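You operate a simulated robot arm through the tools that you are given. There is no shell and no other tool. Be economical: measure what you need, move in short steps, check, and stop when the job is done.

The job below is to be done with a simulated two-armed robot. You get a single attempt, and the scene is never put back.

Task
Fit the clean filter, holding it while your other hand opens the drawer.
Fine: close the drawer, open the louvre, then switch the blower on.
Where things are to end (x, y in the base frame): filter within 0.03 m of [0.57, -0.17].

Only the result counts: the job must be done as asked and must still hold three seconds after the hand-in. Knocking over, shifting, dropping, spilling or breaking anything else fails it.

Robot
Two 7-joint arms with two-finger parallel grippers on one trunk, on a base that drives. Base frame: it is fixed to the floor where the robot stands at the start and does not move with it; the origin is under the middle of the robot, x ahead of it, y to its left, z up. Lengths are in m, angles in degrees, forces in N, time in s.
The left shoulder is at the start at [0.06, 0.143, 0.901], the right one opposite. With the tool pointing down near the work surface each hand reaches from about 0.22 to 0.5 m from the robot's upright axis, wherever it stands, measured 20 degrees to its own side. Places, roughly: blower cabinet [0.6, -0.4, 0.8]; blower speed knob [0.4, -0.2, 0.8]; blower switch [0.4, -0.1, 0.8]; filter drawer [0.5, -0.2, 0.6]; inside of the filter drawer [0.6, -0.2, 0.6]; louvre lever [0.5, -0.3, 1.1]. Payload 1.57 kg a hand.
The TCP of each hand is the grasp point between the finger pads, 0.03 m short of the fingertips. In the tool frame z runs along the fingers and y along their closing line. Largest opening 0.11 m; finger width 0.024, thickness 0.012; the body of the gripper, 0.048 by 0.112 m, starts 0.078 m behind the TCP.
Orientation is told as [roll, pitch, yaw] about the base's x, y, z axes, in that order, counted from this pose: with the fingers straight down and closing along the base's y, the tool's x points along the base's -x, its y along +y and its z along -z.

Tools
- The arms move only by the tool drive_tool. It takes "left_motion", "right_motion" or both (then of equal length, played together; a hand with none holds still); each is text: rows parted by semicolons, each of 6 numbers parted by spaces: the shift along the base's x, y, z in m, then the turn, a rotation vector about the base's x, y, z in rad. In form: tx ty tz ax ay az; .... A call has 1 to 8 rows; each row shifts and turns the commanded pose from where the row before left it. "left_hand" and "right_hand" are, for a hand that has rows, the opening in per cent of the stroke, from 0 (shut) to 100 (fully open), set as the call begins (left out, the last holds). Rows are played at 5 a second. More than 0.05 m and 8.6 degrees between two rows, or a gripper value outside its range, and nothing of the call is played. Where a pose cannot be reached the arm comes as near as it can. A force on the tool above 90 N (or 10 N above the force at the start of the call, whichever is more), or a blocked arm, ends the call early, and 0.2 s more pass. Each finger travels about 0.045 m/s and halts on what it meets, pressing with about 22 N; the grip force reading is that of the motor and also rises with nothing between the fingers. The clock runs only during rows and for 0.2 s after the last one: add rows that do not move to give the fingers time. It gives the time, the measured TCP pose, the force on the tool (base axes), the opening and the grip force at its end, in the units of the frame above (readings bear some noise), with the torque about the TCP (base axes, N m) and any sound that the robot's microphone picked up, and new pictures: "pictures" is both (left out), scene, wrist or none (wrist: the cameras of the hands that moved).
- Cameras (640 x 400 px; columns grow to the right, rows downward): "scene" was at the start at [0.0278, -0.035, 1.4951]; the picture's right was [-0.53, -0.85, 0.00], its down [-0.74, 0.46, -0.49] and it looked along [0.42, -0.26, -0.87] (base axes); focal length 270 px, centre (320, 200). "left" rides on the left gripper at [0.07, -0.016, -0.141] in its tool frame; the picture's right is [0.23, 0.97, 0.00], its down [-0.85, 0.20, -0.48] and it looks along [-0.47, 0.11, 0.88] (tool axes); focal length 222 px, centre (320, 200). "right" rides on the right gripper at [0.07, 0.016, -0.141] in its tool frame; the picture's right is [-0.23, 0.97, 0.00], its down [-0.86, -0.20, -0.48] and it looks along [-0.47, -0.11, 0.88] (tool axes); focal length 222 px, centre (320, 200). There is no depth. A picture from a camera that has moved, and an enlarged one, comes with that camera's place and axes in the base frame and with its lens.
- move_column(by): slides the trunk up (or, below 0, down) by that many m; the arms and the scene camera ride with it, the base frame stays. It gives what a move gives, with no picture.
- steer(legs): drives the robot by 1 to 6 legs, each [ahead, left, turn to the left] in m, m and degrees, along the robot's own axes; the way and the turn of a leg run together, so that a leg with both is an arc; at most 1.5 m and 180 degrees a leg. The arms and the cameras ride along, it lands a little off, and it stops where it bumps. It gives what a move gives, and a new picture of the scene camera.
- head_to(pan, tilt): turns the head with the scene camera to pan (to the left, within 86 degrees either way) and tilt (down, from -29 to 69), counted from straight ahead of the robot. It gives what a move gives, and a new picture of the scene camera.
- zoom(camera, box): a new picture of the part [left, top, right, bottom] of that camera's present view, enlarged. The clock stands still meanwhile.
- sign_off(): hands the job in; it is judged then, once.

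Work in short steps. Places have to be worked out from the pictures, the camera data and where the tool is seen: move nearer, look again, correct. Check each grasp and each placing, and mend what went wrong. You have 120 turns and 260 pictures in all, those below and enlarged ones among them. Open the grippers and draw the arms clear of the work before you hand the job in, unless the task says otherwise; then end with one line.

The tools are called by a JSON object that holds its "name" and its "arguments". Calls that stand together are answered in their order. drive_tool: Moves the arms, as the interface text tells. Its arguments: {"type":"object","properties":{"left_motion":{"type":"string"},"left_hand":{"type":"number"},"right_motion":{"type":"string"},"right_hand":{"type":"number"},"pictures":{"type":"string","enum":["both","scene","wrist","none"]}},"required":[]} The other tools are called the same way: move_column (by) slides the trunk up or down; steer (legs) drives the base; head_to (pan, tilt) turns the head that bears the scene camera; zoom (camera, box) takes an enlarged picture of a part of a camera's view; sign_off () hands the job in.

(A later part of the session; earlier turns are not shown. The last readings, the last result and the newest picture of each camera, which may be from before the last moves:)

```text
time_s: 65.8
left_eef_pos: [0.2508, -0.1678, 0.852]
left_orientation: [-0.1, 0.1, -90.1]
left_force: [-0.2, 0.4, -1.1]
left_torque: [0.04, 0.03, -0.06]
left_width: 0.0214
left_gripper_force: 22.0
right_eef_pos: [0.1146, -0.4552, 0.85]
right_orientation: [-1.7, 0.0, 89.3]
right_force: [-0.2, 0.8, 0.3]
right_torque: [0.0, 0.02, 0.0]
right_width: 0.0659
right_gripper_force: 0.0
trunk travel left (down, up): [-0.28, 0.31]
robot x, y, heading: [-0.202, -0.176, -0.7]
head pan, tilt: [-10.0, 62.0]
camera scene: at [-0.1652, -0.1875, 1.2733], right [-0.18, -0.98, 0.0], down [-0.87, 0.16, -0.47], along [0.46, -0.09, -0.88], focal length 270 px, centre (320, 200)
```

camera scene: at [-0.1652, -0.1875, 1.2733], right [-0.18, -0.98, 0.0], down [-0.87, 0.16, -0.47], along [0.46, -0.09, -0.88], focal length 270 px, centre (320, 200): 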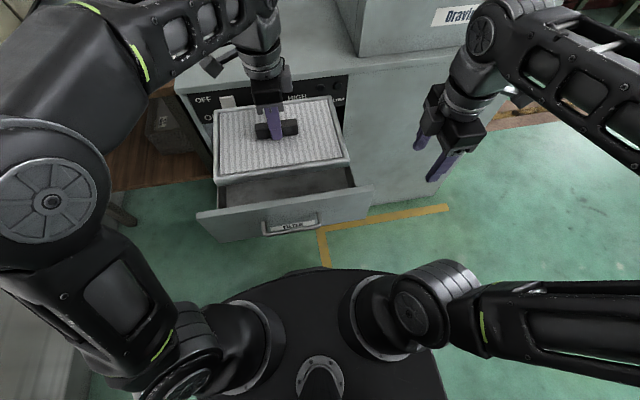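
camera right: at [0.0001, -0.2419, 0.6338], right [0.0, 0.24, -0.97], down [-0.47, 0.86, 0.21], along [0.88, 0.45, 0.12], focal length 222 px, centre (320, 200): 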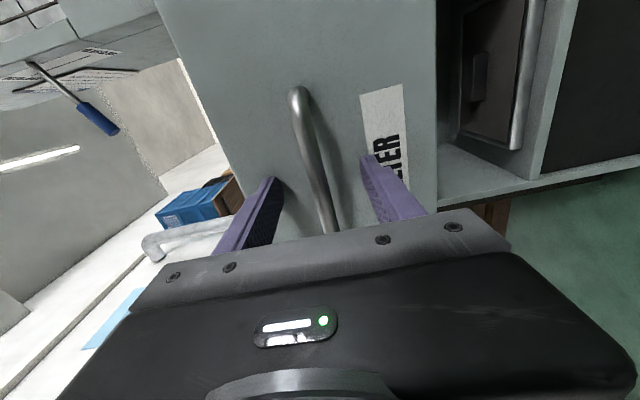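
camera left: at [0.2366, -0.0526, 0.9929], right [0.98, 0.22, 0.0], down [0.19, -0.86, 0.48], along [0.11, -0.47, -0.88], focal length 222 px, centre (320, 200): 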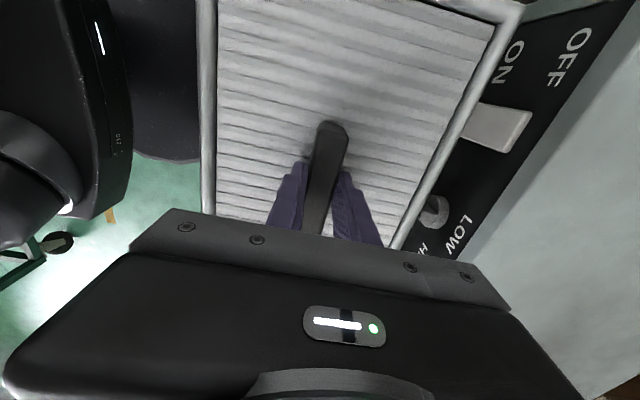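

Filter is now over the drawer. Adjust x by 7 mm and lower to just above the rim, then look.

{"name": "drive_tool", "arguments": {"left_motion": "0.007 0 -0.02 0 0 0; 0 0 -0.02 0 0 0; 0 0 -0.015 0 0 0; 0 0 0 0 0 0"}}

{"name": "zoom", "arguments": {"camera": "scene", "box": [180, 70, 400, 246]}}

```text
time_s: 66.8
left_eef_pos: [0.2572, -0.1686, 0.7971]
left_orientation: [0.0, 0.0, -90.1]
left_force: [-0.1, 0.0, -2.8]
left_torque: [0.04, 0.02, 0.01]
left_width: 0.0217
left_gripper_force: 22.5
right_eef_pos: [0.1139, -0.4546, 0.8496]
right_orientation: [-1.5, 0.0, 89.3]
right_force: [-0.4, 0.0, -0.1]
right_torque: [0.03, 0.01, 0.02]
right_width: 0.0657
right_gripper_force: 0.1
trunk travel left (down, up): [-0.28, 0.31]
robot x, y, heading: [-0.1965, -0.1747, -0.4]
head pan, tilt: [-10.0, 62.0]
camera scene: at [-0.1655, -0.1871, 1.2734], right [-0.18, -0.98, 0.0], down [-0.87, 0.16, -0.47], along [0.46, -0.09, -0.88], focal length 270 px, centre (320, 200)
camera left: at [0.2414, -0.0987, 0.9383], right [0.97, 0.23, 0.0], down [0.2, -0.85, 0.48], along [0.11, -0.47, -0.88], focal length 222 px, centre (320, 200)
```

scene: 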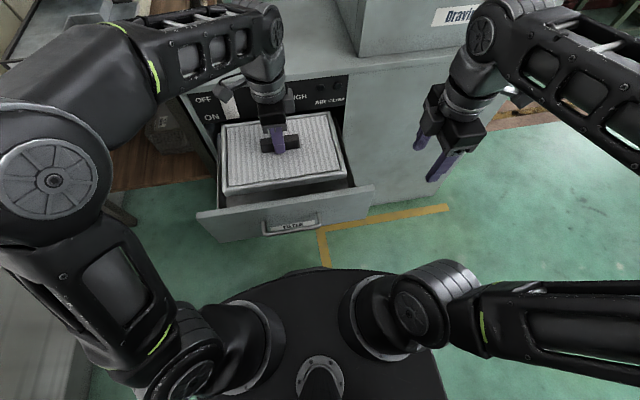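
left: 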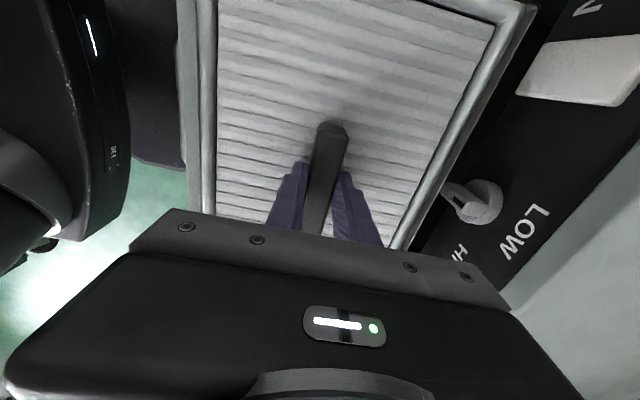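

```text
2.27 times, centred on (290, 158) of scene
camera zoom: at [-0.1655, -0.1871, 1.2734], right [-0.18, -0.98, 0.0], down [-0.87, 0.16, -0.47], along [0.46, -0.09, -0.88], focal length 614 px, centre (388, 296)
```

zoom: 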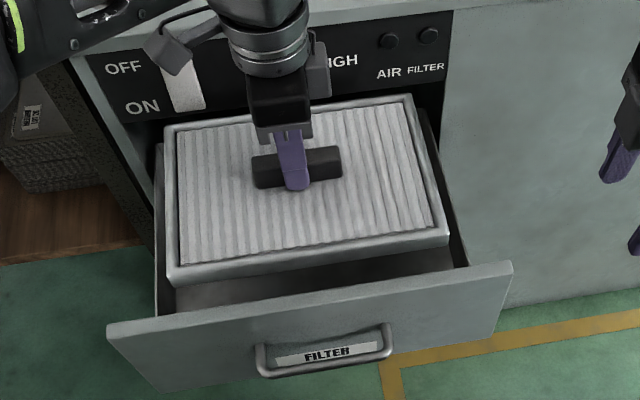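

Clear of panel and knob. Continue lowering into the drawer.

{"name": "drive_tool", "arguments": {"left_motion": "0 0 -0.02 0 0 0; 0 0 -0.02 0 0 0; 0 0 -0.02 0 0 0; 0 0 -0.015 0 0 0; 0 0 0 0 0 0"}}

{"name": "zoom", "arguments": {"camera": "scene", "box": [180, 70, 400, 246]}}

```text
time_s: 68.0
left_eef_pos: [0.2569, -0.1675, 0.7237]
left_orientation: [-0.1, 0.0, -90.0]
left_force: [0.1, -1.2, -2.7]
left_torque: [0.01, -0.04, 0.0]
left_width: 0.0216
left_gripper_force: 22.3
right_eef_pos: [0.113, -0.4557, 0.8507]
right_orientation: [-1.7, 0.1, 89.3]
right_force: [-0.2, -0.1, -0.2]
right_torque: [-0.02, -0.04, 0.03]
right_width: 0.0659
right_gripper_force: 0.0
trunk travel left (down, up): [-0.28, 0.31]
robot x, y, heading: [-0.2008, -0.1757, -0.2]
head pan, tilt: [-10.0, 62.0]
camera scene: at [-0.1655, -0.1871, 1.2734], right [-0.18, -0.98, 0.0], down [-0.87, 0.16, -0.47], along [0.46, -0.09, -0.88], focal length 270 px, centre (320, 200)
camera left: at [0.2414, -0.0987, 0.8638], right [0.97, 0.23, 0.0], down [0.2, -0.86, 0.48], along [0.11, -0.47, -0.88], focal length 222 px, centre (320, 200)
```

scene: 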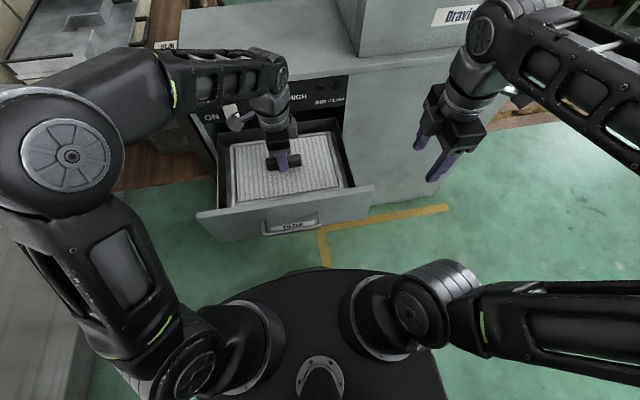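
left: 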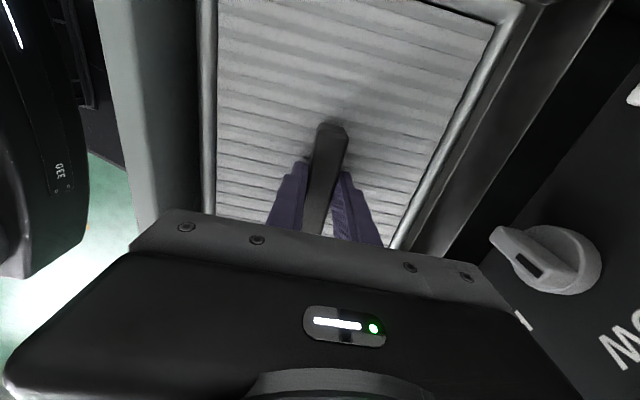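

```text
2.27 times, centred on (290, 158) of scene
camera zoom: at [-0.1655, -0.1871, 1.2734], right [-0.18, -0.98, 0.0], down [-0.87, 0.16, -0.47], along [0.46, -0.09, -0.88], focal length 614 px, centre (388, 296)
```

zoom: 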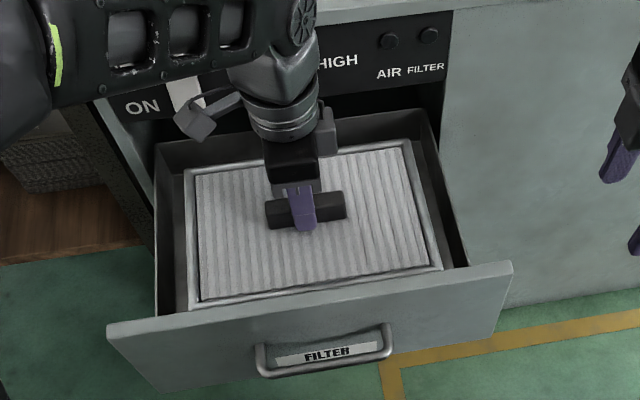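

Filter is inside the walls, with about 0.04 m free behind it. Panel travel is ~0.265 m, so the filter should sit toward the back (x≈0.29 open → ≈0.555 closed). Shift back 0.032 m and look.

{"name": "drive_tool", "arguments": {"left_motion": "0.011 0 0 0 0 0; 0.011 0 0 0 0 0; 0.01 0 0 0 0 0; 0 0 0 0 0 0"}}

{"name": "zoom", "arguments": {"camera": "scene", "box": [180, 70, 400, 246]}}

```text
time_s: 69.0
left_eef_pos: [0.2905, -0.1666, 0.7228]
left_orientation: [-0.1, 0.1, -90.1]
left_force: [0.4, 0.3, -1.4]
left_torque: [-0.03, 0.0, 0.04]
left_width: 0.0215
left_gripper_force: 21.3
right_eef_pos: [0.1132, -0.4552, 0.8507]
right_orientation: [-1.7, 0.0, 89.3]
right_force: [-0.5, 0.2, 0.3]
right_torque: [-0.03, 0.0, 0.01]
right_width: 0.0663
right_gripper_force: 0.0
trunk travel left (down, up): [-0.28, 0.31]
robot x, y, heading: [-0.2041, -0.1728, -0.5]
head pan, tilt: [-10.0, 62.0]
camera scene: at [-0.1654, -0.1871, 1.2734], right [-0.18, -0.98, 0.0], down [-0.87, 0.16, -0.47], along [0.46, -0.09, -0.88], focal length 270 px, centre (320, 200)
camera left: at [0.2742, -0.0975, 0.8641], right [0.97, 0.23, 0.0], down [0.2, -0.86, 0.48], along [0.11, -0.47, -0.88], focal length 222 px, centre (320, 200)
```

scene: 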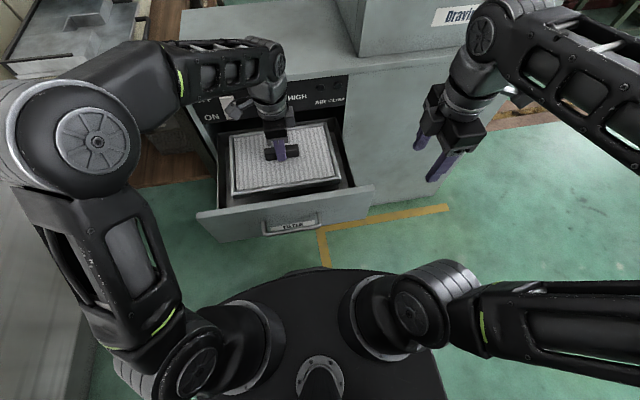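
left: 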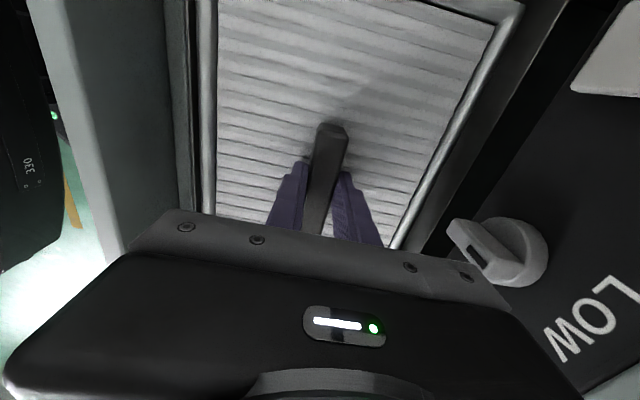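

```text
2.27 times, centred on (290, 158) of scene
camera zoom: at [-0.1654, -0.1871, 1.2734], right [-0.18, -0.98, 0.0], down [-0.87, 0.16, -0.47], along [0.46, -0.09, -0.88], focal length 614 px, centre (388, 296)
```

zoom: 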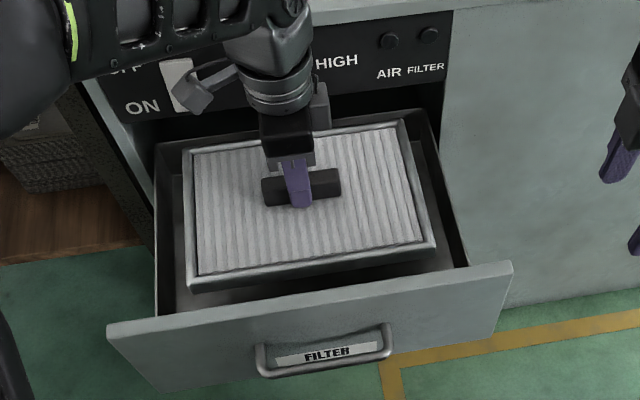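

Lower in small steps to the drawer floor.

{"name": "drive_tool", "arguments": {"left_motion": "0 0 -0.015 0 0 0; 0 0 -0.015 0 0 0; 0 0 0 0 0 0", "pictures": "none"}}

{"name": "drive_tool", "arguments": {"left_motion": "0 0 -0.006 0 0 0; 0 0 -0.006 0 0 0; 0 0 0 0 0 0", "pictures": "scene"}}

{"name": "zoom", "arguments": {"camera": "scene", "box": [180, 70, 400, 246]}}

```text
time_s: 69.8
left_eef_pos: [0.2907, -0.167, 0.6933]
left_orientation: [-0.1, 0.0, -90.1]
left_force: [-0.6, -0.3, -3.1]
left_torque: [0.03, -0.01, 0.0]
left_width: 0.0216
left_gripper_force: 21.7
right_eef_pos: [0.1126, -0.4553, 0.8503]
right_orientation: [-1.7, 0.0, 89.2]
right_force: [-0.5, 0.7, -0.8]
right_torque: [0.0, -0.01, -0.03]
right_width: 0.066
right_gripper_force: 0.1
trunk travel left (down, up): [-0.28, 0.31]
robot x, y, heading: [-0.2013, -0.179, -0.5]
head pan, tilt: [-10.0, 62.0]
```

```text
time_s: 70.6
left_eef_pos: [0.2898, -0.1672, 0.681]
left_orientation: [0.0, 0.0, -90.1]
left_force: [0.3, -0.4, -1.9]
left_torque: [0.04, 0.02, -0.01]
left_width: 0.0215
left_gripper_force: 21.6
right_eef_pos: [0.1131, -0.4556, 0.8501]
right_orientation: [-1.7, 0.0, 89.3]
right_force: [-0.6, -0.5, 0.0]
right_torque: [0.01, 0.0, 0.04]
right_width: 0.066
right_gripper_force: 0.1
trunk travel left (down, up): [-0.28, 0.31]
robot x, y, heading: [-0.1977, -0.1749, -0.7]
head pan, tilt: [-10.0, 62.0]
camera scene: at [-0.1655, -0.1871, 1.2734], right [-0.18, -0.98, 0.0], down [-0.87, 0.16, -0.47], along [0.46, -0.09, -0.88], focal length 270 px, centre (320, 200)
```

scene: 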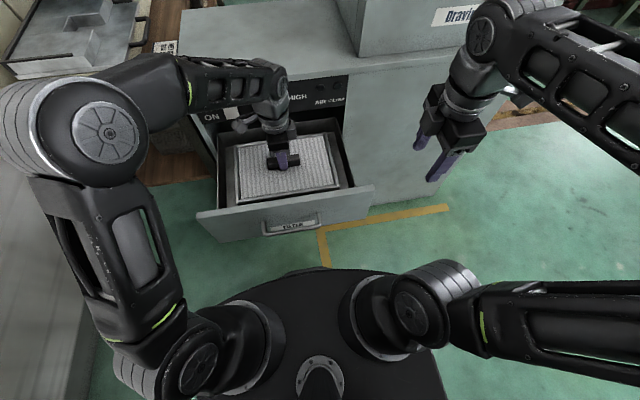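

```text
2.27 times, centred on (290, 158) of scene
camera zoom: at [-0.1655, -0.1871, 1.2734], right [-0.18, -0.98, 0.0], down [-0.87, 0.16, -0.47], along [0.46, -0.09, -0.88], focal length 614 px, centre (388, 296)
```

zoom: 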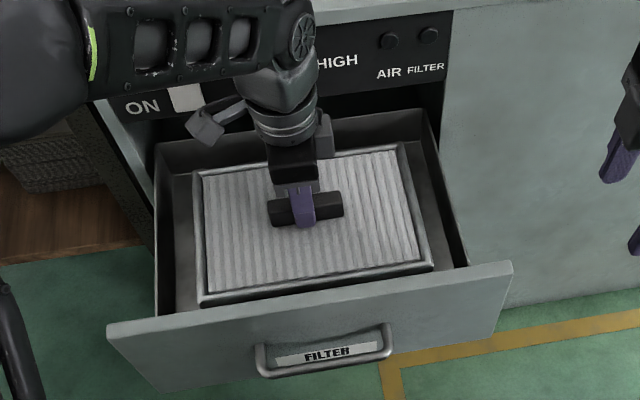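

No contact yet; continue down.

{"name": "drive_tool", "arguments": {"left_motion": "0 0 -0.006 0 0 0; 0 0 -0.006 0 0 0; 0 0 0 0 0 0", "pictures": "none"}}

{"name": "drive_tool", "arguments": {"left_motion": "0 0 -0.006 0 0 0; 0 0 -0.006 0 0 0; 0 0 0 0 0 0", "pictures": "both"}}

```text
time_s: 71.4
left_eef_pos: [0.2896, -0.1669, 0.6686]
left_orientation: [0.0, -0.1, -90.1]
left_force: [0.4, 0.6, -1.8]
left_torque: [0.03, -0.01, 0.01]
left_width: 0.0215
left_gripper_force: 22.0
right_eef_pos: [0.113, -0.4545, 0.8514]
right_orientation: [-1.8, 0.0, 89.3]
right_force: [-1.0, 0.0, -1.1]
right_torque: [-0.04, -0.02, 0.0]
right_width: 0.0661
right_gripper_force: 0.2
trunk travel left (down, up): [-0.28, 0.31]
robot x, y, heading: [-0.2001, -0.173, -0.3]
head pan, tilt: [-10.0, 62.0]
```

```text
time_s: 72.2
left_eef_pos: [0.2912, -0.1683, 0.6554]
left_orientation: [-0.1, 0.0, -90.1]
left_force: [-0.5, -0.3, -1.6]
left_torque: [0.01, -0.03, 0.01]
left_width: 0.0216
left_gripper_force: 21.8
right_eef_pos: [0.1137, -0.4541, 0.8497]
right_orientation: [-1.8, 0.1, 89.4]
right_force: [-0.6, -0.1, 0.1]
right_torque: [-0.03, 0.0, -0.04]
right_width: 0.0659
right_gripper_force: 0.1
trunk travel left (down, up): [-0.28, 0.31]
robot x, y, heading: [-0.2018, -0.1696, -0.5]
head pan, tilt: [-10.0, 62.0]
camera scene: at [-0.1655, -0.1871, 1.2734], right [-0.18, -0.98, 0.0], down [-0.87, 0.16, -0.47], along [0.46, -0.09, -0.88], focal length 270 px, centre (320, 200)
camera left: at [0.2741, -0.0985, 0.7978], right [0.97, 0.23, 0.0], down [0.2, -0.86, 0.48], along [0.11, -0.47, -0.88], focal length 222 px, centre (320, 200)
```

scene: 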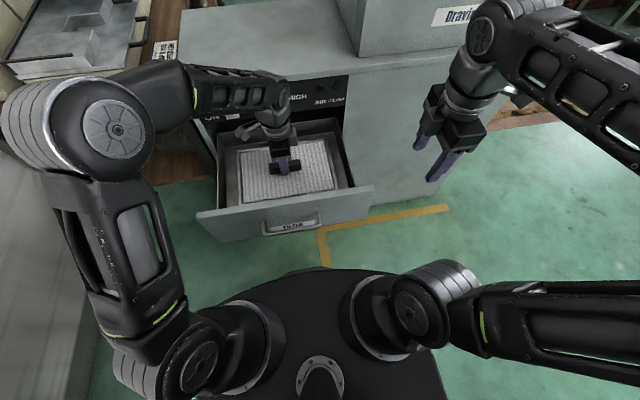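
left: 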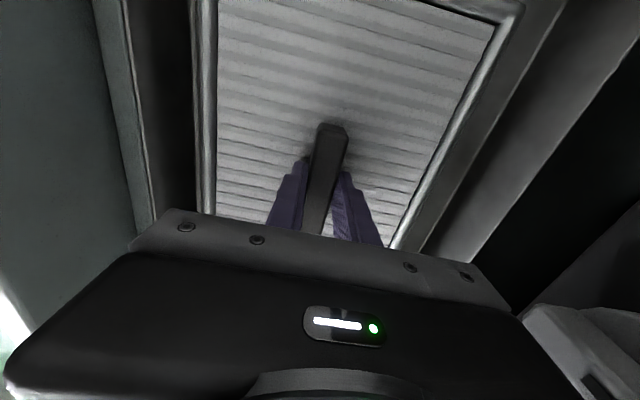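

Continue down to the floor, small steps.

{"name": "drive_tool", "arguments": {"left_motion": "0 0 -0.006 0 0 0; 0 0 -0.006 0 0 0; 0 0 0 0 0 0", "pictures": "none"}}

{"name": "drive_tool", "arguments": {"left_motion": "0 0 -0.005 0 0 0; 0 0 -0.005 0 0 0; 0 0 0 0 0 0", "pictures": "wrist"}}

```text
time_s: 73.0
left_eef_pos: [0.2902, -0.168, 0.6434]
left_orientation: [0.0, 0.0, -90.1]
left_force: [0.0, -0.1, -1.8]
left_torque: [-0.02, -0.01, 0.0]
left_width: 0.0216
left_gripper_force: 22.4
right_eef_pos: [0.113, -0.4545, 0.8499]
right_orientation: [-1.6, -0.1, 89.3]
right_force: [0.9, -0.8, 0.3]
right_torque: [-0.02, 0.02, 0.0]
right_width: 0.0661
right_gripper_force: 0.0
trunk travel left (down, up): [-0.28, 0.31]
robot x, y, heading: [-0.2018, -0.1763, -0.5]
head pan, tilt: [-10.0, 62.0]
```

```text
time_s: 73.8
left_eef_pos: [0.2906, -0.1679, 0.6354]
left_orientation: [0.1, 0.0, -90.2]
left_force: [-0.3, -0.1, -3.0]
left_torque: [0.01, -0.03, 0.0]
left_width: 0.0213
left_gripper_force: 21.9
right_eef_pos: [0.1132, -0.4548, 0.8502]
right_orientation: [-1.6, 0.1, 89.3]
right_force: [0.2, 0.0, 1.1]
right_torque: [-0.02, -0.01, -0.01]
right_width: 0.0663
right_gripper_force: 0.1
trunk travel left (down, up): [-0.28, 0.31]
robot x, y, heading: [-0.2014, -0.1761, -0.5]
head pan, tilt: [-10.0, 62.0]
camera left: at [0.2743, -0.0985, 0.7755], right [0.97, 0.23, 0.0], down [0.2, -0.86, 0.48], along [0.11, -0.47, -0.88], focal length 222 px, centre (320, 200)
```

left: 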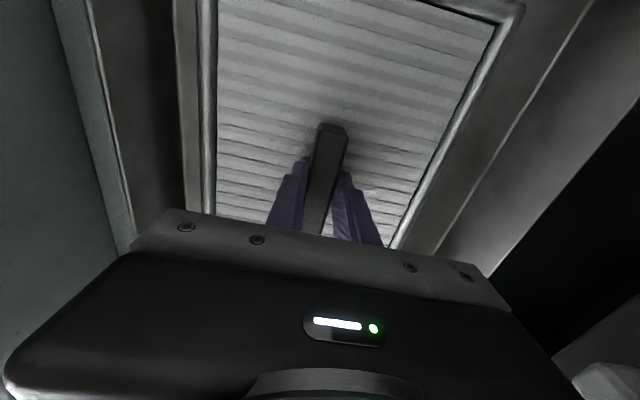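

The drawer floor spans about x 0.18–0.42, so centre ≈0.30, which agrees with the target after closing. Shift +0.009 and lower on.

{"name": "drive_tool", "arguments": {"left_motion": "0.005 0 0 0 0 0; 0.004 0 -0.004 0 0 0; 0 0 -0.004 0 0 0; 0 0 0 0 0 0", "pictures": "none"}}

{"name": "drive_tool", "arguments": {"left_motion": "0 0 -0.004 0 0 0; 0 0 -0.004 0 0 0; 0 0 0 0 0 0", "pictures": "wrist"}}

```text
time_s: 74.8
left_eef_pos: [0.2994, -0.1679, 0.6285]
left_orientation: [0.2, -0.3, -90.0]
left_force: [0.0, 0.8, 22.4]
left_torque: [-0.07, 0.31, -0.01]
left_width: 0.0216
left_gripper_force: 21.3
right_eef_pos: [0.1109, -0.4538, 0.8507]
right_orientation: [-1.7, 0.0, 89.3]
right_force: [-0.2, 0.3, -1.0]
right_torque: [-0.01, 0.01, 0.01]
right_width: 0.0661
right_gripper_force: 0.1
trunk travel left (down, up): [-0.28, 0.31]
robot x, y, heading: [-0.1996, -0.1749, -0.5]
head pan, tilt: [-10.0, 62.0]
```

```text
time_s: 75.6
left_eef_pos: [0.3015, -0.1688, 0.6282]
left_orientation: [1.0, -0.5, -90.1]
left_force: [-0.5, 8.6, 82.7]
left_torque: [1.19, 2.06, -0.99]
left_width: 0.0219
left_gripper_force: 21.9
right_eef_pos: [0.1107, -0.4546, 0.8535]
right_orientation: [-2.0, -0.1, 89.3]
right_force: [-0.1, 1.3, -0.3]
right_torque: [-0.01, -0.01, 0.02]
right_width: 0.0661
right_gripper_force: 0.1
trunk travel left (down, up): [-0.28, 0.31]
robot x, y, heading: [-0.2022, -0.1747, -0.7]
head pan, tilt: [-10.0, 62.0]
camera left: at [0.2832, -0.0984, 0.7682], right [0.97, 0.23, 0.02], down [0.19, -0.85, 0.49], along [0.12, -0.47, -0.87], focal length 222 px, centre (320, 200)
```

left: 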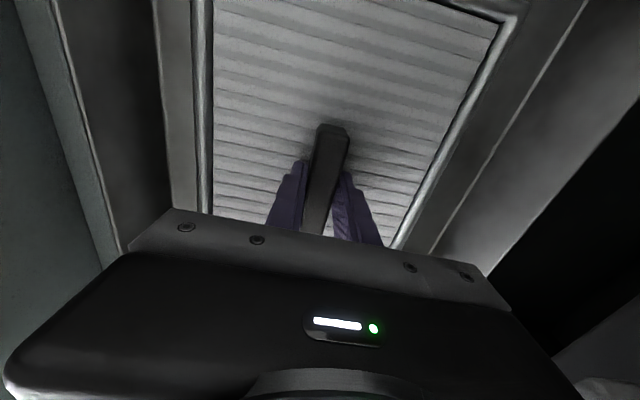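

Seated on the floor (83 N is too much), so I relieve the push and then open the fingers part way.

{"name": "drive_tool", "arguments": {"left_motion": "0 0 0.010 0 0 0; 0 0 0 0 0 0", "pictures": "none"}}

{"name": "drive_tool", "arguments": {"left_motion": "0 0 0 0 0 0; 0 0 0 0 0 0; 0 0 0 0 0 0; 0 0 0 0 0 0", "left_hand": 55, "pictures": "wrist"}}

```text
time_s: 76.2
left_eef_pos: [0.2987, -0.1676, 0.6281]
left_orientation: [0.0, -0.1, -90.0]
left_force: [0.3, -4.5, 14.1]
left_torque: [-0.6, -0.31, 0.3]
left_width: 0.0216
left_gripper_force: 22.0
right_eef_pos: [0.1114, -0.456, 0.8497]
right_orientation: [-1.8, 0.0, 89.3]
right_force: [-0.2, -0.1, -0.5]
right_torque: [0.0, 0.01, -0.01]
right_width: 0.0659
right_gripper_force: 0.0
trunk travel left (down, up): [-0.28, 0.31]
robot x, y, heading: [-0.2011, -0.1745, -0.5]
head pan, tilt: [-10.0, 62.0]
```

```text
time_s: 77.2
left_eef_pos: [0.2999, -0.1671, 0.6285]
left_orientation: [-0.1, 0.1, -90.0]
left_force: [0.7, -0.3, 0.2]
left_torque: [-0.01, 0.0, -0.03]
left_width: 0.0605
left_gripper_force: 0.0
right_eef_pos: [0.1133, -0.4552, 0.8509]
right_orientation: [-1.8, 0.0, 89.3]
right_force: [0.0, 0.3, 0.8]
right_torque: [0.03, 0.03, -0.03]
right_width: 0.0658
right_gripper_force: 0.1
trunk travel left (down, up): [-0.28, 0.31]
robot x, y, heading: [-0.2006, -0.176, -0.5]
head pan, tilt: [-10.0, 62.0]
camera left: at [0.2836, -0.0977, 0.7698], right [0.97, 0.23, 0.0], down [0.2, -0.86, 0.48], along [0.11, -0.47, -0.88], focal length 222 px, centre (320, 200)
```

left: 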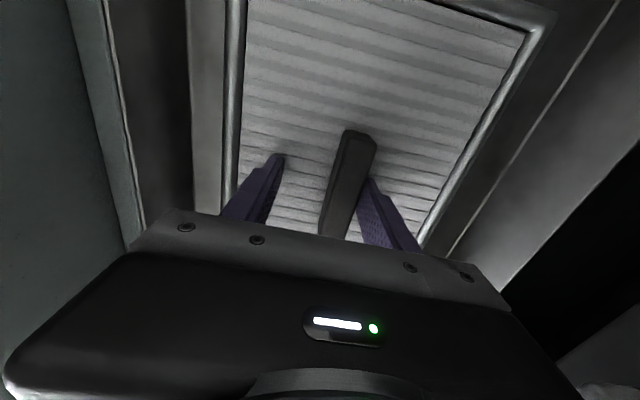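

Released; filter sits a bit further back (≈x 0.31), still fine. Lift the left hand straight up out of the drawer.

{"name": "drive_tool", "arguments": {"left_motion": "-0.004 0 0.01 0 0 0; -0.004 0 0.02 0 0 0; 0 0 0.03 0 0 0; 0 0 0.04 0 0 0; 0 0 0.04 0 0 0; 0 0 0.04 0 0 0; -0.02 0.02 0.04 0 0 0; -0.02 0.03 0.02 0 0 0"}}

{"name": "zoom", "arguments": {"camera": "scene", "box": [180, 70, 400, 246]}}

```text
time_s: 79.0
left_eef_pos: [0.2497, -0.1181, 0.8696]
left_orientation: [0.0, -0.2, -90.3]
left_force: [-0.6, 0.1, -0.6]
left_torque: [-0.05, 0.01, -0.03]
left_width: 0.0605
left_gripper_force: 0.0
right_eef_pos: [0.1126, -0.4557, 0.8493]
right_orientation: [-1.8, 0.1, 89.1]
right_force: [0.8, 0.7, -0.1]
right_torque: [-0.01, 0.02, 0.0]
right_width: 0.066
right_gripper_force: 0.1
trunk travel left (down, up): [-0.28, 0.31]
robot x, y, heading: [-0.1963, -0.1752, -0.5]
head pan, tilt: [-10.0, 62.0]
camera scene: at [-0.1659, -0.1871, 1.2734], right [-0.18, -0.98, 0.0], down [-0.87, 0.16, -0.47], along [0.46, -0.09, -0.88], focal length 270 px, centre (320, 200)
camera left: at [0.2337, -0.0478, 1.0106], right [0.98, 0.22, 0.0], down [0.19, -0.85, 0.48], along [0.11, -0.47, -0.88], focal length 222 px, centre (320, 200)
```

scene: 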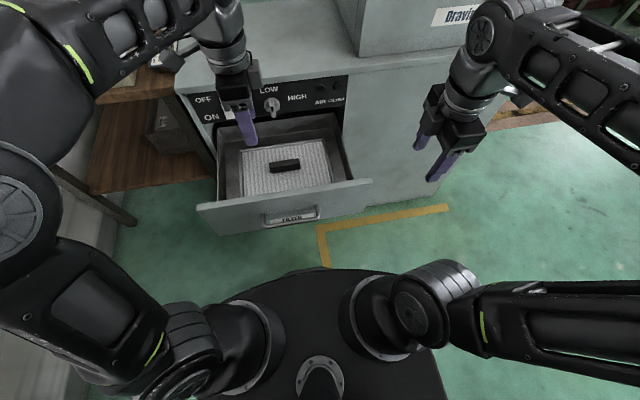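
left: 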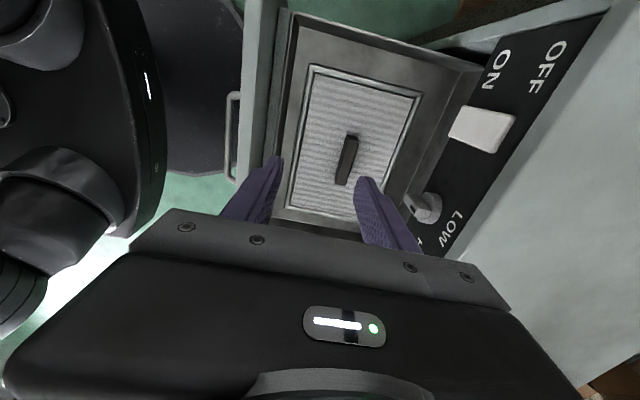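

```text
2.27 times, centred on (290, 158) of scene
camera zoom: at [-0.1659, -0.1871, 1.2734], right [-0.18, -0.98, 0.0], down [-0.87, 0.16, -0.47], along [0.46, -0.09, -0.88], focal length 614 px, centre (388, 296)
```

zoom: 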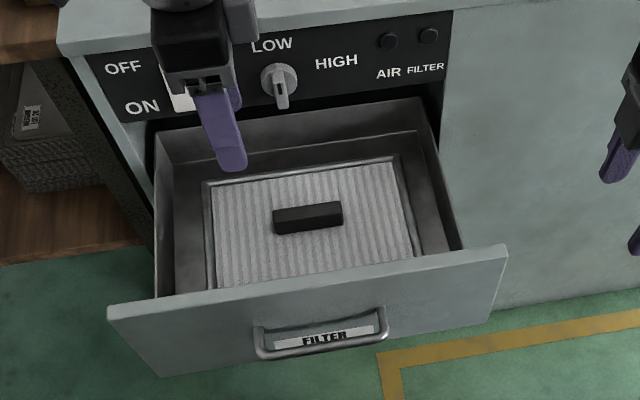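

Filter lies flat and centred; the drawer only slid in ~0.015 m. Now move the left hand up and out of the way, and bring the right hand in front of the panel with fist closed, tilted forward ~43°.

{"name": "drive_tool", "arguments": {"left_motion": "-0.02 0.02 0.02 0 0 0; -0.02 0.02 0.02 0 0 0; -0.02 0.03 0.02 0 0 0; -0.02 0.03 0.02 0 0 0; -0.02 0.03 0.02 0 0 0; 0 0.03 0 0 0 0; 0 0 0 0 0 0; 0 0 0 0 0 0", "right_motion": "-0.03 0 0 0 0 0; -0.03 0.03 0 0 0 0; 0 0.03 0 0 -0.14 0; 0 0.03 0 0 -0.14 0; 0 0.03 0 0 -0.14 0; 0 0.03 0 0 -0.14 0; 0 0.03 -0.03 0 -0.1 0; 0 0 -0.03 0 -0.05 0", "right_hand": 0, "pictures": "both"}}

```text
time_s: 80.8
left_eef_pos: [0.2454, -0.0792, 0.8739]
left_orientation: [0.0, 0.0, -90.1]
left_force: [0.1, 0.4, -0.2]
left_torque: [-0.02, -0.02, 0.02]
left_width: 0.0603
left_gripper_force: 0.1
left hand out of reach, approached as far as the arm can: row 1, 2, 3, 4, 5
right_eef_pos: [0.0696, -0.235, 0.8589]
right_orientation: [-42.5, -0.4, 89.4]
right_force: [0.2, -0.6, -0.1]
right_torque: [0.0, 0.03, -0.02]
right_width: 0.0001
right_gripper_force: 20.9
right hand out of reach, approached as far as the arm can: row 6, 7, 8
trunk travel left (down, up): [-0.28, 0.31]
robot x, y, heading: [-0.1991, -0.1772, -0.7]
head pan, tilt: [-10.0, 62.0]
camera scene: at [-0.1657, -0.1871, 1.2734], right [-0.18, -0.98, 0.0], down [-0.87, 0.16, -0.47], along [0.46, -0.09, -0.88], focal length 270 px, centre (320, 200)
camera right: at [-0.0377, -0.3055, 0.9527], right [-0.72, 0.24, -0.65], down [-0.17, 0.85, 0.49], along [0.68, 0.46, -0.57], focal length 222 px, centre (320, 200)
camera left: at [0.2301, -0.0094, 1.0145], right [0.97, 0.23, 0.0], down [0.2, -0.85, 0.48], along [0.11, -0.47, -0.88], focal length 222 px, centre (320, 200)
```

scene: 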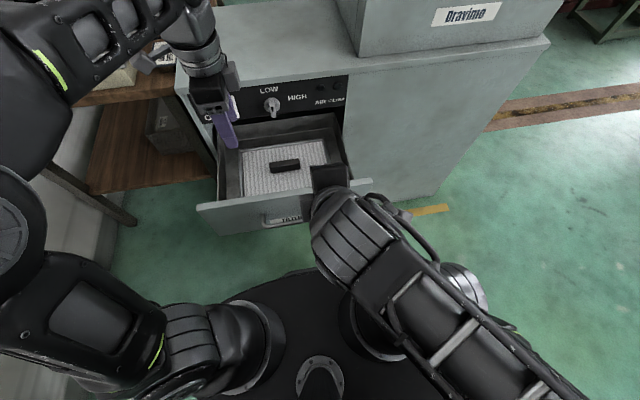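
right: 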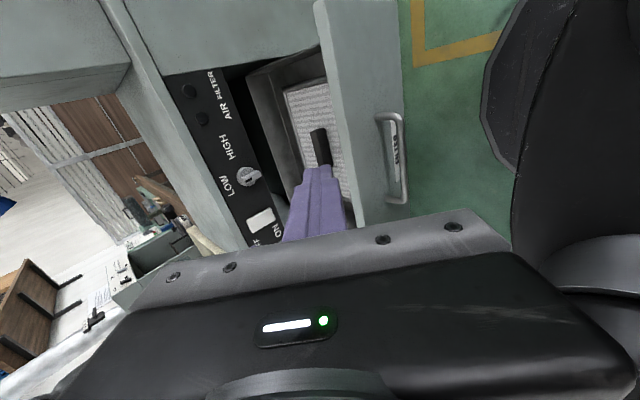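
left: 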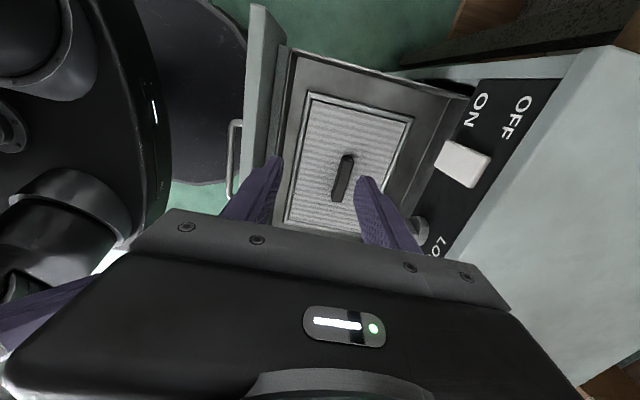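

The right hand is too close to the body here. I back the base 0.2 m so the arm works in a comfortable range, then reach the panel from there.

{"name": "steer", "arguments": {"legs": [[-0.2, 0, 0]]}}

{"name": "drive_tool", "arguments": {"right_motion": "0.02 -0.02 -0.03 0 0 0; 0.03 -0.02 -0.03 0 0 0; 0.03 0 -0.03 0 0 0; 0.03 0 -0.03 0 0 0; 0.02 0 -0.03 0 0 0; 0 0 0 0 0 0", "pictures": "both"}}

```text
time_s: 82.4
left_eef_pos: [0.0466, -0.0767, 0.8731]
left_orientation: [0.0, 0.1, -90.1]
left_force: [0.1, -0.5, -0.5]
left_torque: [0.01, 0.03, 0.0]
left_width: 0.0605
left_gripper_force: 0.1
right_eef_pos: [-0.1306, -0.2337, 0.8605]
right_orientation: [-42.3, -0.4, 89.5]
right_force: [0.8, -0.3, -0.2]
right_torque: [-0.02, -0.02, 0.01]
right_width: 0.0002
right_gripper_force: 20.9
trunk travel left (down, up): [-0.28, 0.31]
robot x, y, heading: [-0.3971, -0.1758, -0.2]
head pan, tilt: [-10.0, 62.0]
camera scene: at [-0.3656, -0.1855, 1.2734], right [-0.18, -0.98, 0.0], down [-0.87, 0.16, -0.47], along [0.46, -0.08, -0.88], focal length 270 px, centre (320, 200)
```

scene: 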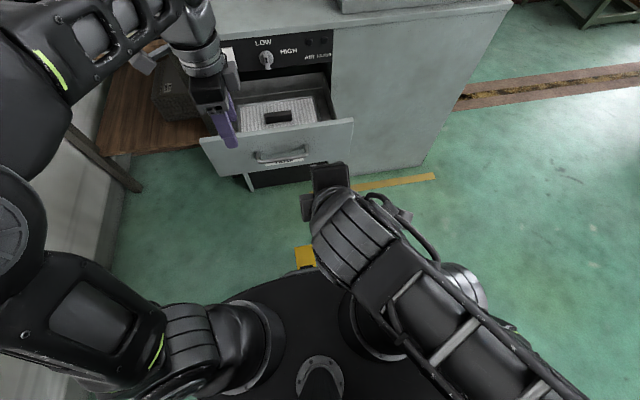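

```text
time_s: 83.8
left_eef_pos: [0.0467, -0.0767, 0.8728]
left_orientation: [0.0, -0.1, -89.9]
left_force: [0.4, 0.0, 0.3]
left_torque: [-0.01, 0.01, 0.0]
left_width: 0.0605
left_gripper_force: 0.0
right_eef_pos: [0.0222, -0.2443, 0.7506]
right_orientation: [-42.4, -0.5, 89.5]
right_force: [0.2, 0.0, 0.3]
right_torque: [-0.01, -0.03, -0.01]
right_width: 0.0003
right_gripper_force: 21.3
right hand out of reach, approached as far as the arm can: row 1, 2, 3
trunk travel left (down, up): [-0.28, 0.31]
robot x, y, heading: [-0.3995, -0.1743, -0.4]
head pan, tilt: [-10.0, 62.0]
camera scene: at [-0.3652, -0.1853, 1.2734], right [-0.18, -0.98, 0.0], down [-0.87, 0.16, -0.47], along [0.46, -0.09, -0.88], focal length 270 px, centre (320, 200)
camera right: at [-0.0845, -0.3148, 0.8438], right [-0.72, 0.24, -0.65], down [-0.17, 0.85, 0.49], along [0.68, 0.47, -0.57], focal length 222 px, centre (320, 200)
```

scene: 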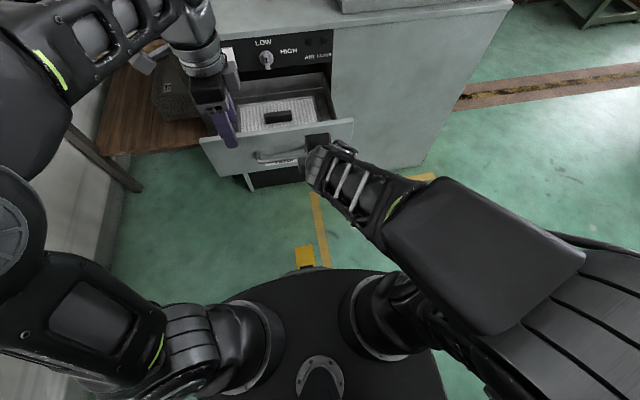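
right: 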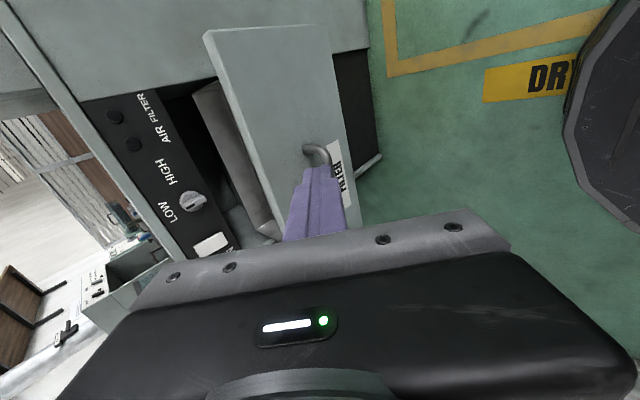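

Good position. Line up at y≈-0.27, tip height ≈0.68, and advance toward the panel.

{"name": "drive_tool", "arguments": {"right_motion": "0 -0.013 -0.022 0 0 0; 0.02 -0.013 -0.022 0 0 0; 0.03 0 0 0 0 0; 0.03 0 0 0 0 0; 0 0 0 0 0 0", "pictures": "wrist"}}

```text
time_s: 85.0
left_eef_pos: [0.0459, -0.0778, 0.8736]
left_orientation: [0.0, 0.1, -89.9]
left_force: [-0.1, 0.5, -0.4]
left_torque: [-0.03, 0.03, -0.02]
left_width: 0.0606
left_gripper_force: 0.0
right_eef_pos: [0.111, -0.2637, 0.7126]
right_orientation: [-42.2, -0.5, 89.4]
right_force: [0.7, 0.4, 0.7]
right_torque: [0.0, 0.0, 0.04]
right_width: 0.0004
right_gripper_force: 21.0
right hand out of reach, approached as far as the arm can: row 1
trunk travel left (down, up): [-0.28, 0.31]
robot x, y, heading: [-0.4005, -0.1727, -0.3]
head pan, tilt: [-10.0, 62.0]
camera right: at [0.0051, -0.3343, 0.8053], right [-0.72, 0.24, -0.65], down [-0.17, 0.85, 0.49], along [0.68, 0.46, -0.57], focal length 222 px, centre (320, 200)
```

right: 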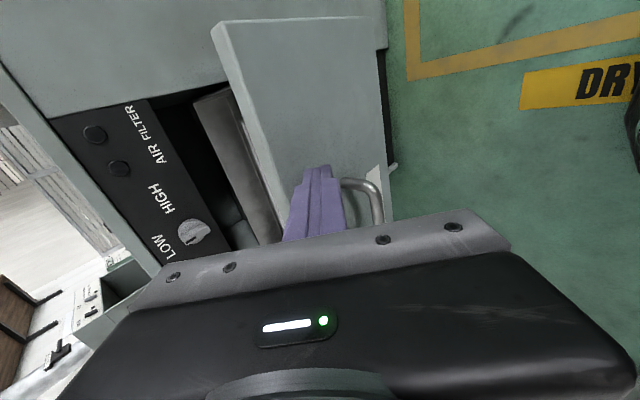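

Fingertips are just beside the handle's end, at the panel. Push forward with the arm slowly.

{"name": "drive_tool", "arguments": {"right_motion": "0.012 0 -0.002 0 0 0; 0.012 0 -0.002 0 0 0; 0.012 0 0 0 0 0; 0.012 0 0 0 0 0; 0.012 0 0 0 0 0; 0 0 0 0 0 0", "pictures": "both"}}

```text
time_s: 86.4
left_eef_pos: [0.0464, -0.0769, 0.8733]
left_orientation: [0.0, 0.0, -90.1]
left_force: [0.1, -0.8, 0.1]
left_torque: [0.02, 0.0, 0.01]
left_width: 0.0605
left_gripper_force: 0.0
right_eef_pos: [0.1717, -0.2653, 0.7078]
right_orientation: [-42.2, -0.4, 89.4]
right_force: [-0.6, 0.5, 0.8]
right_torque: [0.01, -0.02, 0.02]
right_width: 0.0
right_gripper_force: 21.3
trunk travel left (down, up): [-0.28, 0.31]
robot x, y, heading: [-0.399, -0.1743, -0.6]
head pan, tilt: [-10.0, 62.0]
camera scene: at [-0.3651, -0.1854, 1.2734], right [-0.18, -0.98, 0.0], down [-0.87, 0.16, -0.47], along [0.46, -0.08, -0.88], focal length 270 px, centre (320, 200)
camera right: at [0.0646, -0.3354, 0.8007], right [-0.72, 0.24, -0.65], down [-0.17, 0.85, 0.49], along [0.68, 0.46, -0.57], focal length 222 px, centre (320, 200)
```

scene: 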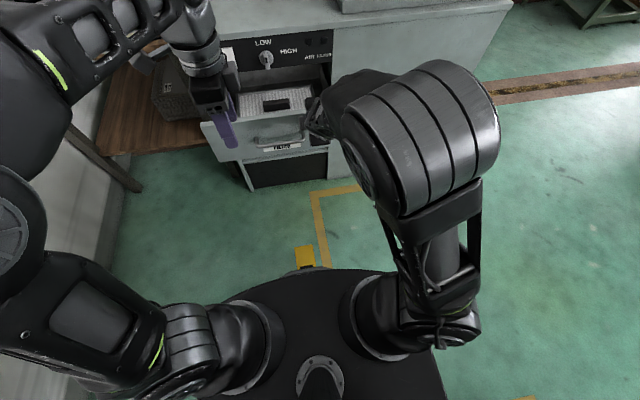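
right: 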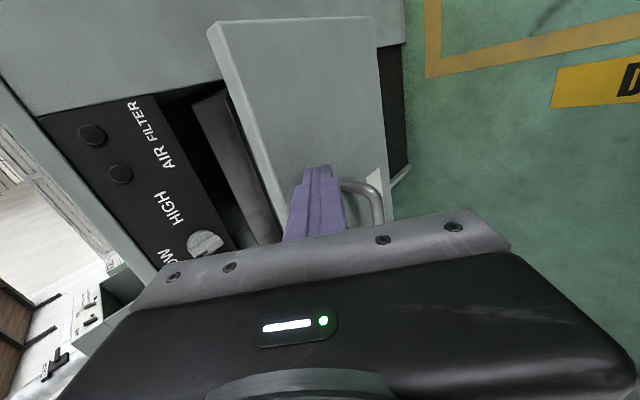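

Drawer slides in with little force. Use the base for the next 0.12 m.

{"name": "steer", "arguments": {"legs": [[0.06, 0, 0], [0.06, 0, 0]]}}

{"name": "zoom", "arguments": {"camera": "right", "box": [0, 0, 640, 400]}}

```text
time_s: 88.0
left_eef_pos: [0.1658, -0.0775, 0.8734]
left_orientation: [-0.1, 0.1, -90.0]
left_force: [-0.6, 0.4, 0.2]
left_torque: [0.04, 0.02, 0.03]
left_width: 0.0604
left_gripper_force: 0.0
right_eef_pos: [0.2902, -0.2673, 0.7084]
right_orientation: [-42.3, -0.4, 89.3]
right_force: [0.3, -0.4, 0.5]
right_torque: [0.0, 0.03, -0.02]
right_width: 0.0001
right_gripper_force: 20.9
trunk travel left (down, up): [-0.28, 0.31]
robot x, y, heading: [-0.2812, -0.1723, -0.6]
head pan, tilt: [-10.0, 62.0]
camera scene: at [-0.246, -0.1863, 1.2733], right [-0.18, -0.98, 0.0], down [-0.87, 0.16, -0.47], along [0.46, -0.09, -0.88], focal length 270 px, centre (320, 200)
```

scene: 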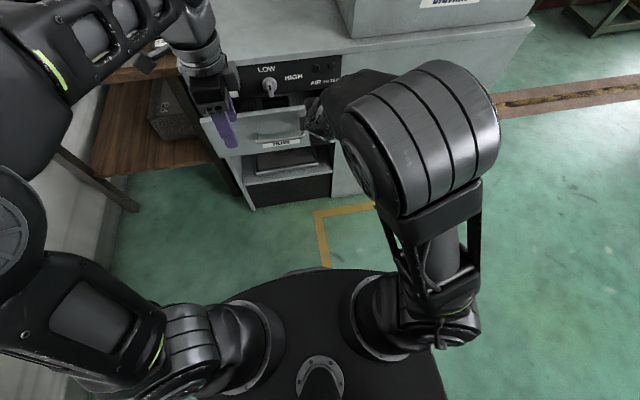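

```text
1.00 times, centred on (320, 200) of right (not enlarged: the box is as wide or as high as the picture)
camera zoom: at [0.1834, -0.3366, 0.8005], right [-0.72, 0.24, -0.65], down [-0.17, 0.85, 0.49], along [0.68, 0.46, -0.57], focal length 222 px, centre (320, 200)
```

zoom: 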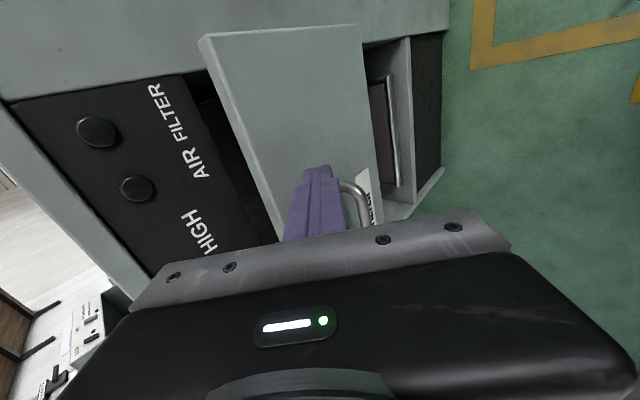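

About 0.09 m left. Base 0.05 m more, then finish with the arm.

{"name": "steer", "arguments": {"legs": [[0.05, 0, 0]]}}

{"name": "drive_tool", "arguments": {"right_motion": "0.012 0 0 0 0 0; 0.01 0 0 0 0 0; 0 0 0 0 0 0", "pictures": "wrist"}}

```text
time_s: 88.9
left_eef_pos: [0.2157, -0.0775, 0.8731]
left_orientation: [0.0, 0.0, -90.0]
left_force: [0.2, 0.7, -0.5]
left_torque: [-0.04, 0.0, 0.0]
left_width: 0.0608
left_gripper_force: 0.1
right_eef_pos: [0.3394, -0.2671, 0.7094]
right_orientation: [-42.3, -0.4, 89.6]
right_force: [0.3, -0.2, 0.3]
right_torque: [0.0, -0.01, 0.0]
right_width: 0.0
right_gripper_force: 21.5
trunk travel left (down, up): [-0.28, 0.31]
robot x, y, heading: [-0.2319, -0.1762, -0.6]
head pan, tilt: [-10.0, 62.0]
camera scene: at [-0.196, -0.1866, 1.2733], right [-0.18, -0.98, 0.0], down [-0.87, 0.16, -0.47], along [0.46, -0.08, -0.88], focal length 270 px, centre (320, 200)
```

scene: 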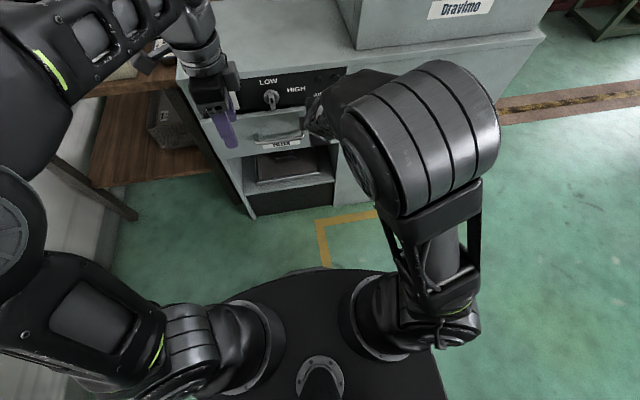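

```text
time_s: 89.7
left_eef_pos: [0.2157, -0.0784, 0.8736]
left_orientation: [0.0, -0.1, -90.0]
left_force: [0.1, 0.4, 0.1]
left_torque: [-0.02, 0.01, 0.01]
left_width: 0.0605
left_gripper_force: 0.1
right_eef_pos: [0.3625, -0.2657, 0.7082]
right_orientation: [-42.3, -0.4, 89.6]
right_force: [-0.1, 0.1, -0.1]
right_torque: [0.01, -0.01, 0.02]
right_width: 0.0002
right_gripper_force: 21.2
trunk travel left (down, up): [-0.28, 0.31]
robot x, y, heading: [-0.2307, -0.1714, -0.2]
head pan, tilt: [-10.0, 62.0]
camera right: at [0.2556, -0.3355, 0.8007], right [-0.72, 0.24, -0.65], down [-0.17, 0.85, 0.49], along [0.68, 0.46, -0.57], focal length 222 px, centre (320, 200)
```

right: 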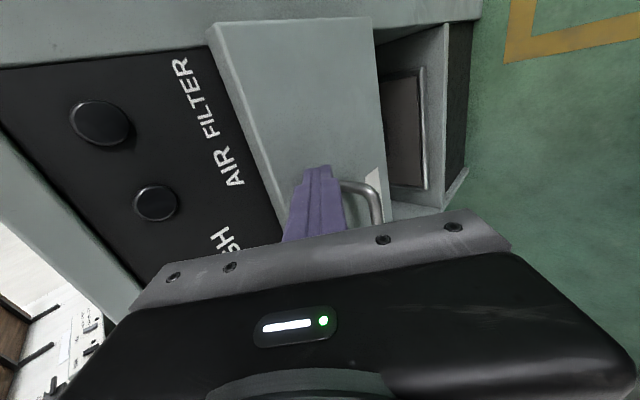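

Nearly shut; push on in 1 cm steps until the force shows the stop.

{"name": "drive_tool", "arguments": {"right_motion": "0.008 0 0 0 0 0; 0.008 0 0 0 0 0; 0.008 0 0 0 0 0; 0 0 0 0 0 0", "pictures": "wrist"}}

```text
time_s: 90.4
left_eef_pos: [0.2084, -0.0773, 0.8763]
left_orientation: [0.3, -0.1, -90.2]
left_force: [-0.2, 0.3, 0.3]
left_torque: [-0.01, -0.01, 0.01]
left_width: 0.0603
left_gripper_force: 0.0
right_eef_pos: [0.3656, -0.2653, 0.7083]
right_orientation: [-41.6, -0.1, 89.5]
right_force: [-47.6, -3.8, 40.3]
right_torque: [0.03, -0.36, 0.03]
right_width: 0.0
right_gripper_force: 21.9
trunk travel left (down, up): [-0.28, 0.31]
robot x, y, heading: [-0.2328, -0.1755, -0.2]
head pan, tilt: [-10.0, 62.0]
stopped in row 3 (right hand): the force on the tool passed its limit (the readings are from after the stop); the commanded pose is now the measured one
camera right: at [0.2607, -0.3347, 0.8023], right [-0.72, 0.23, -0.65], down [-0.16, 0.86, 0.49], along [0.67, 0.46, -0.58], focal length 222 px, centre (320, 200)
```

right: 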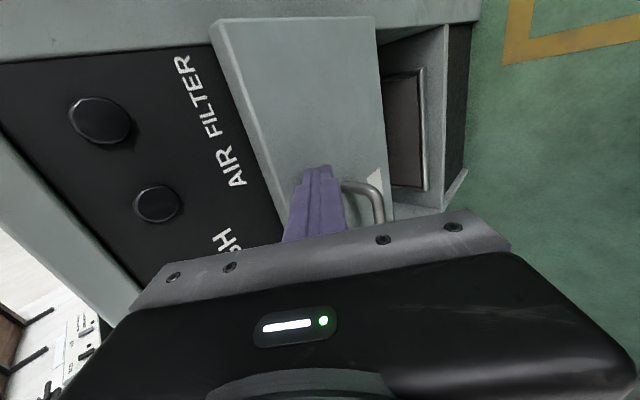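

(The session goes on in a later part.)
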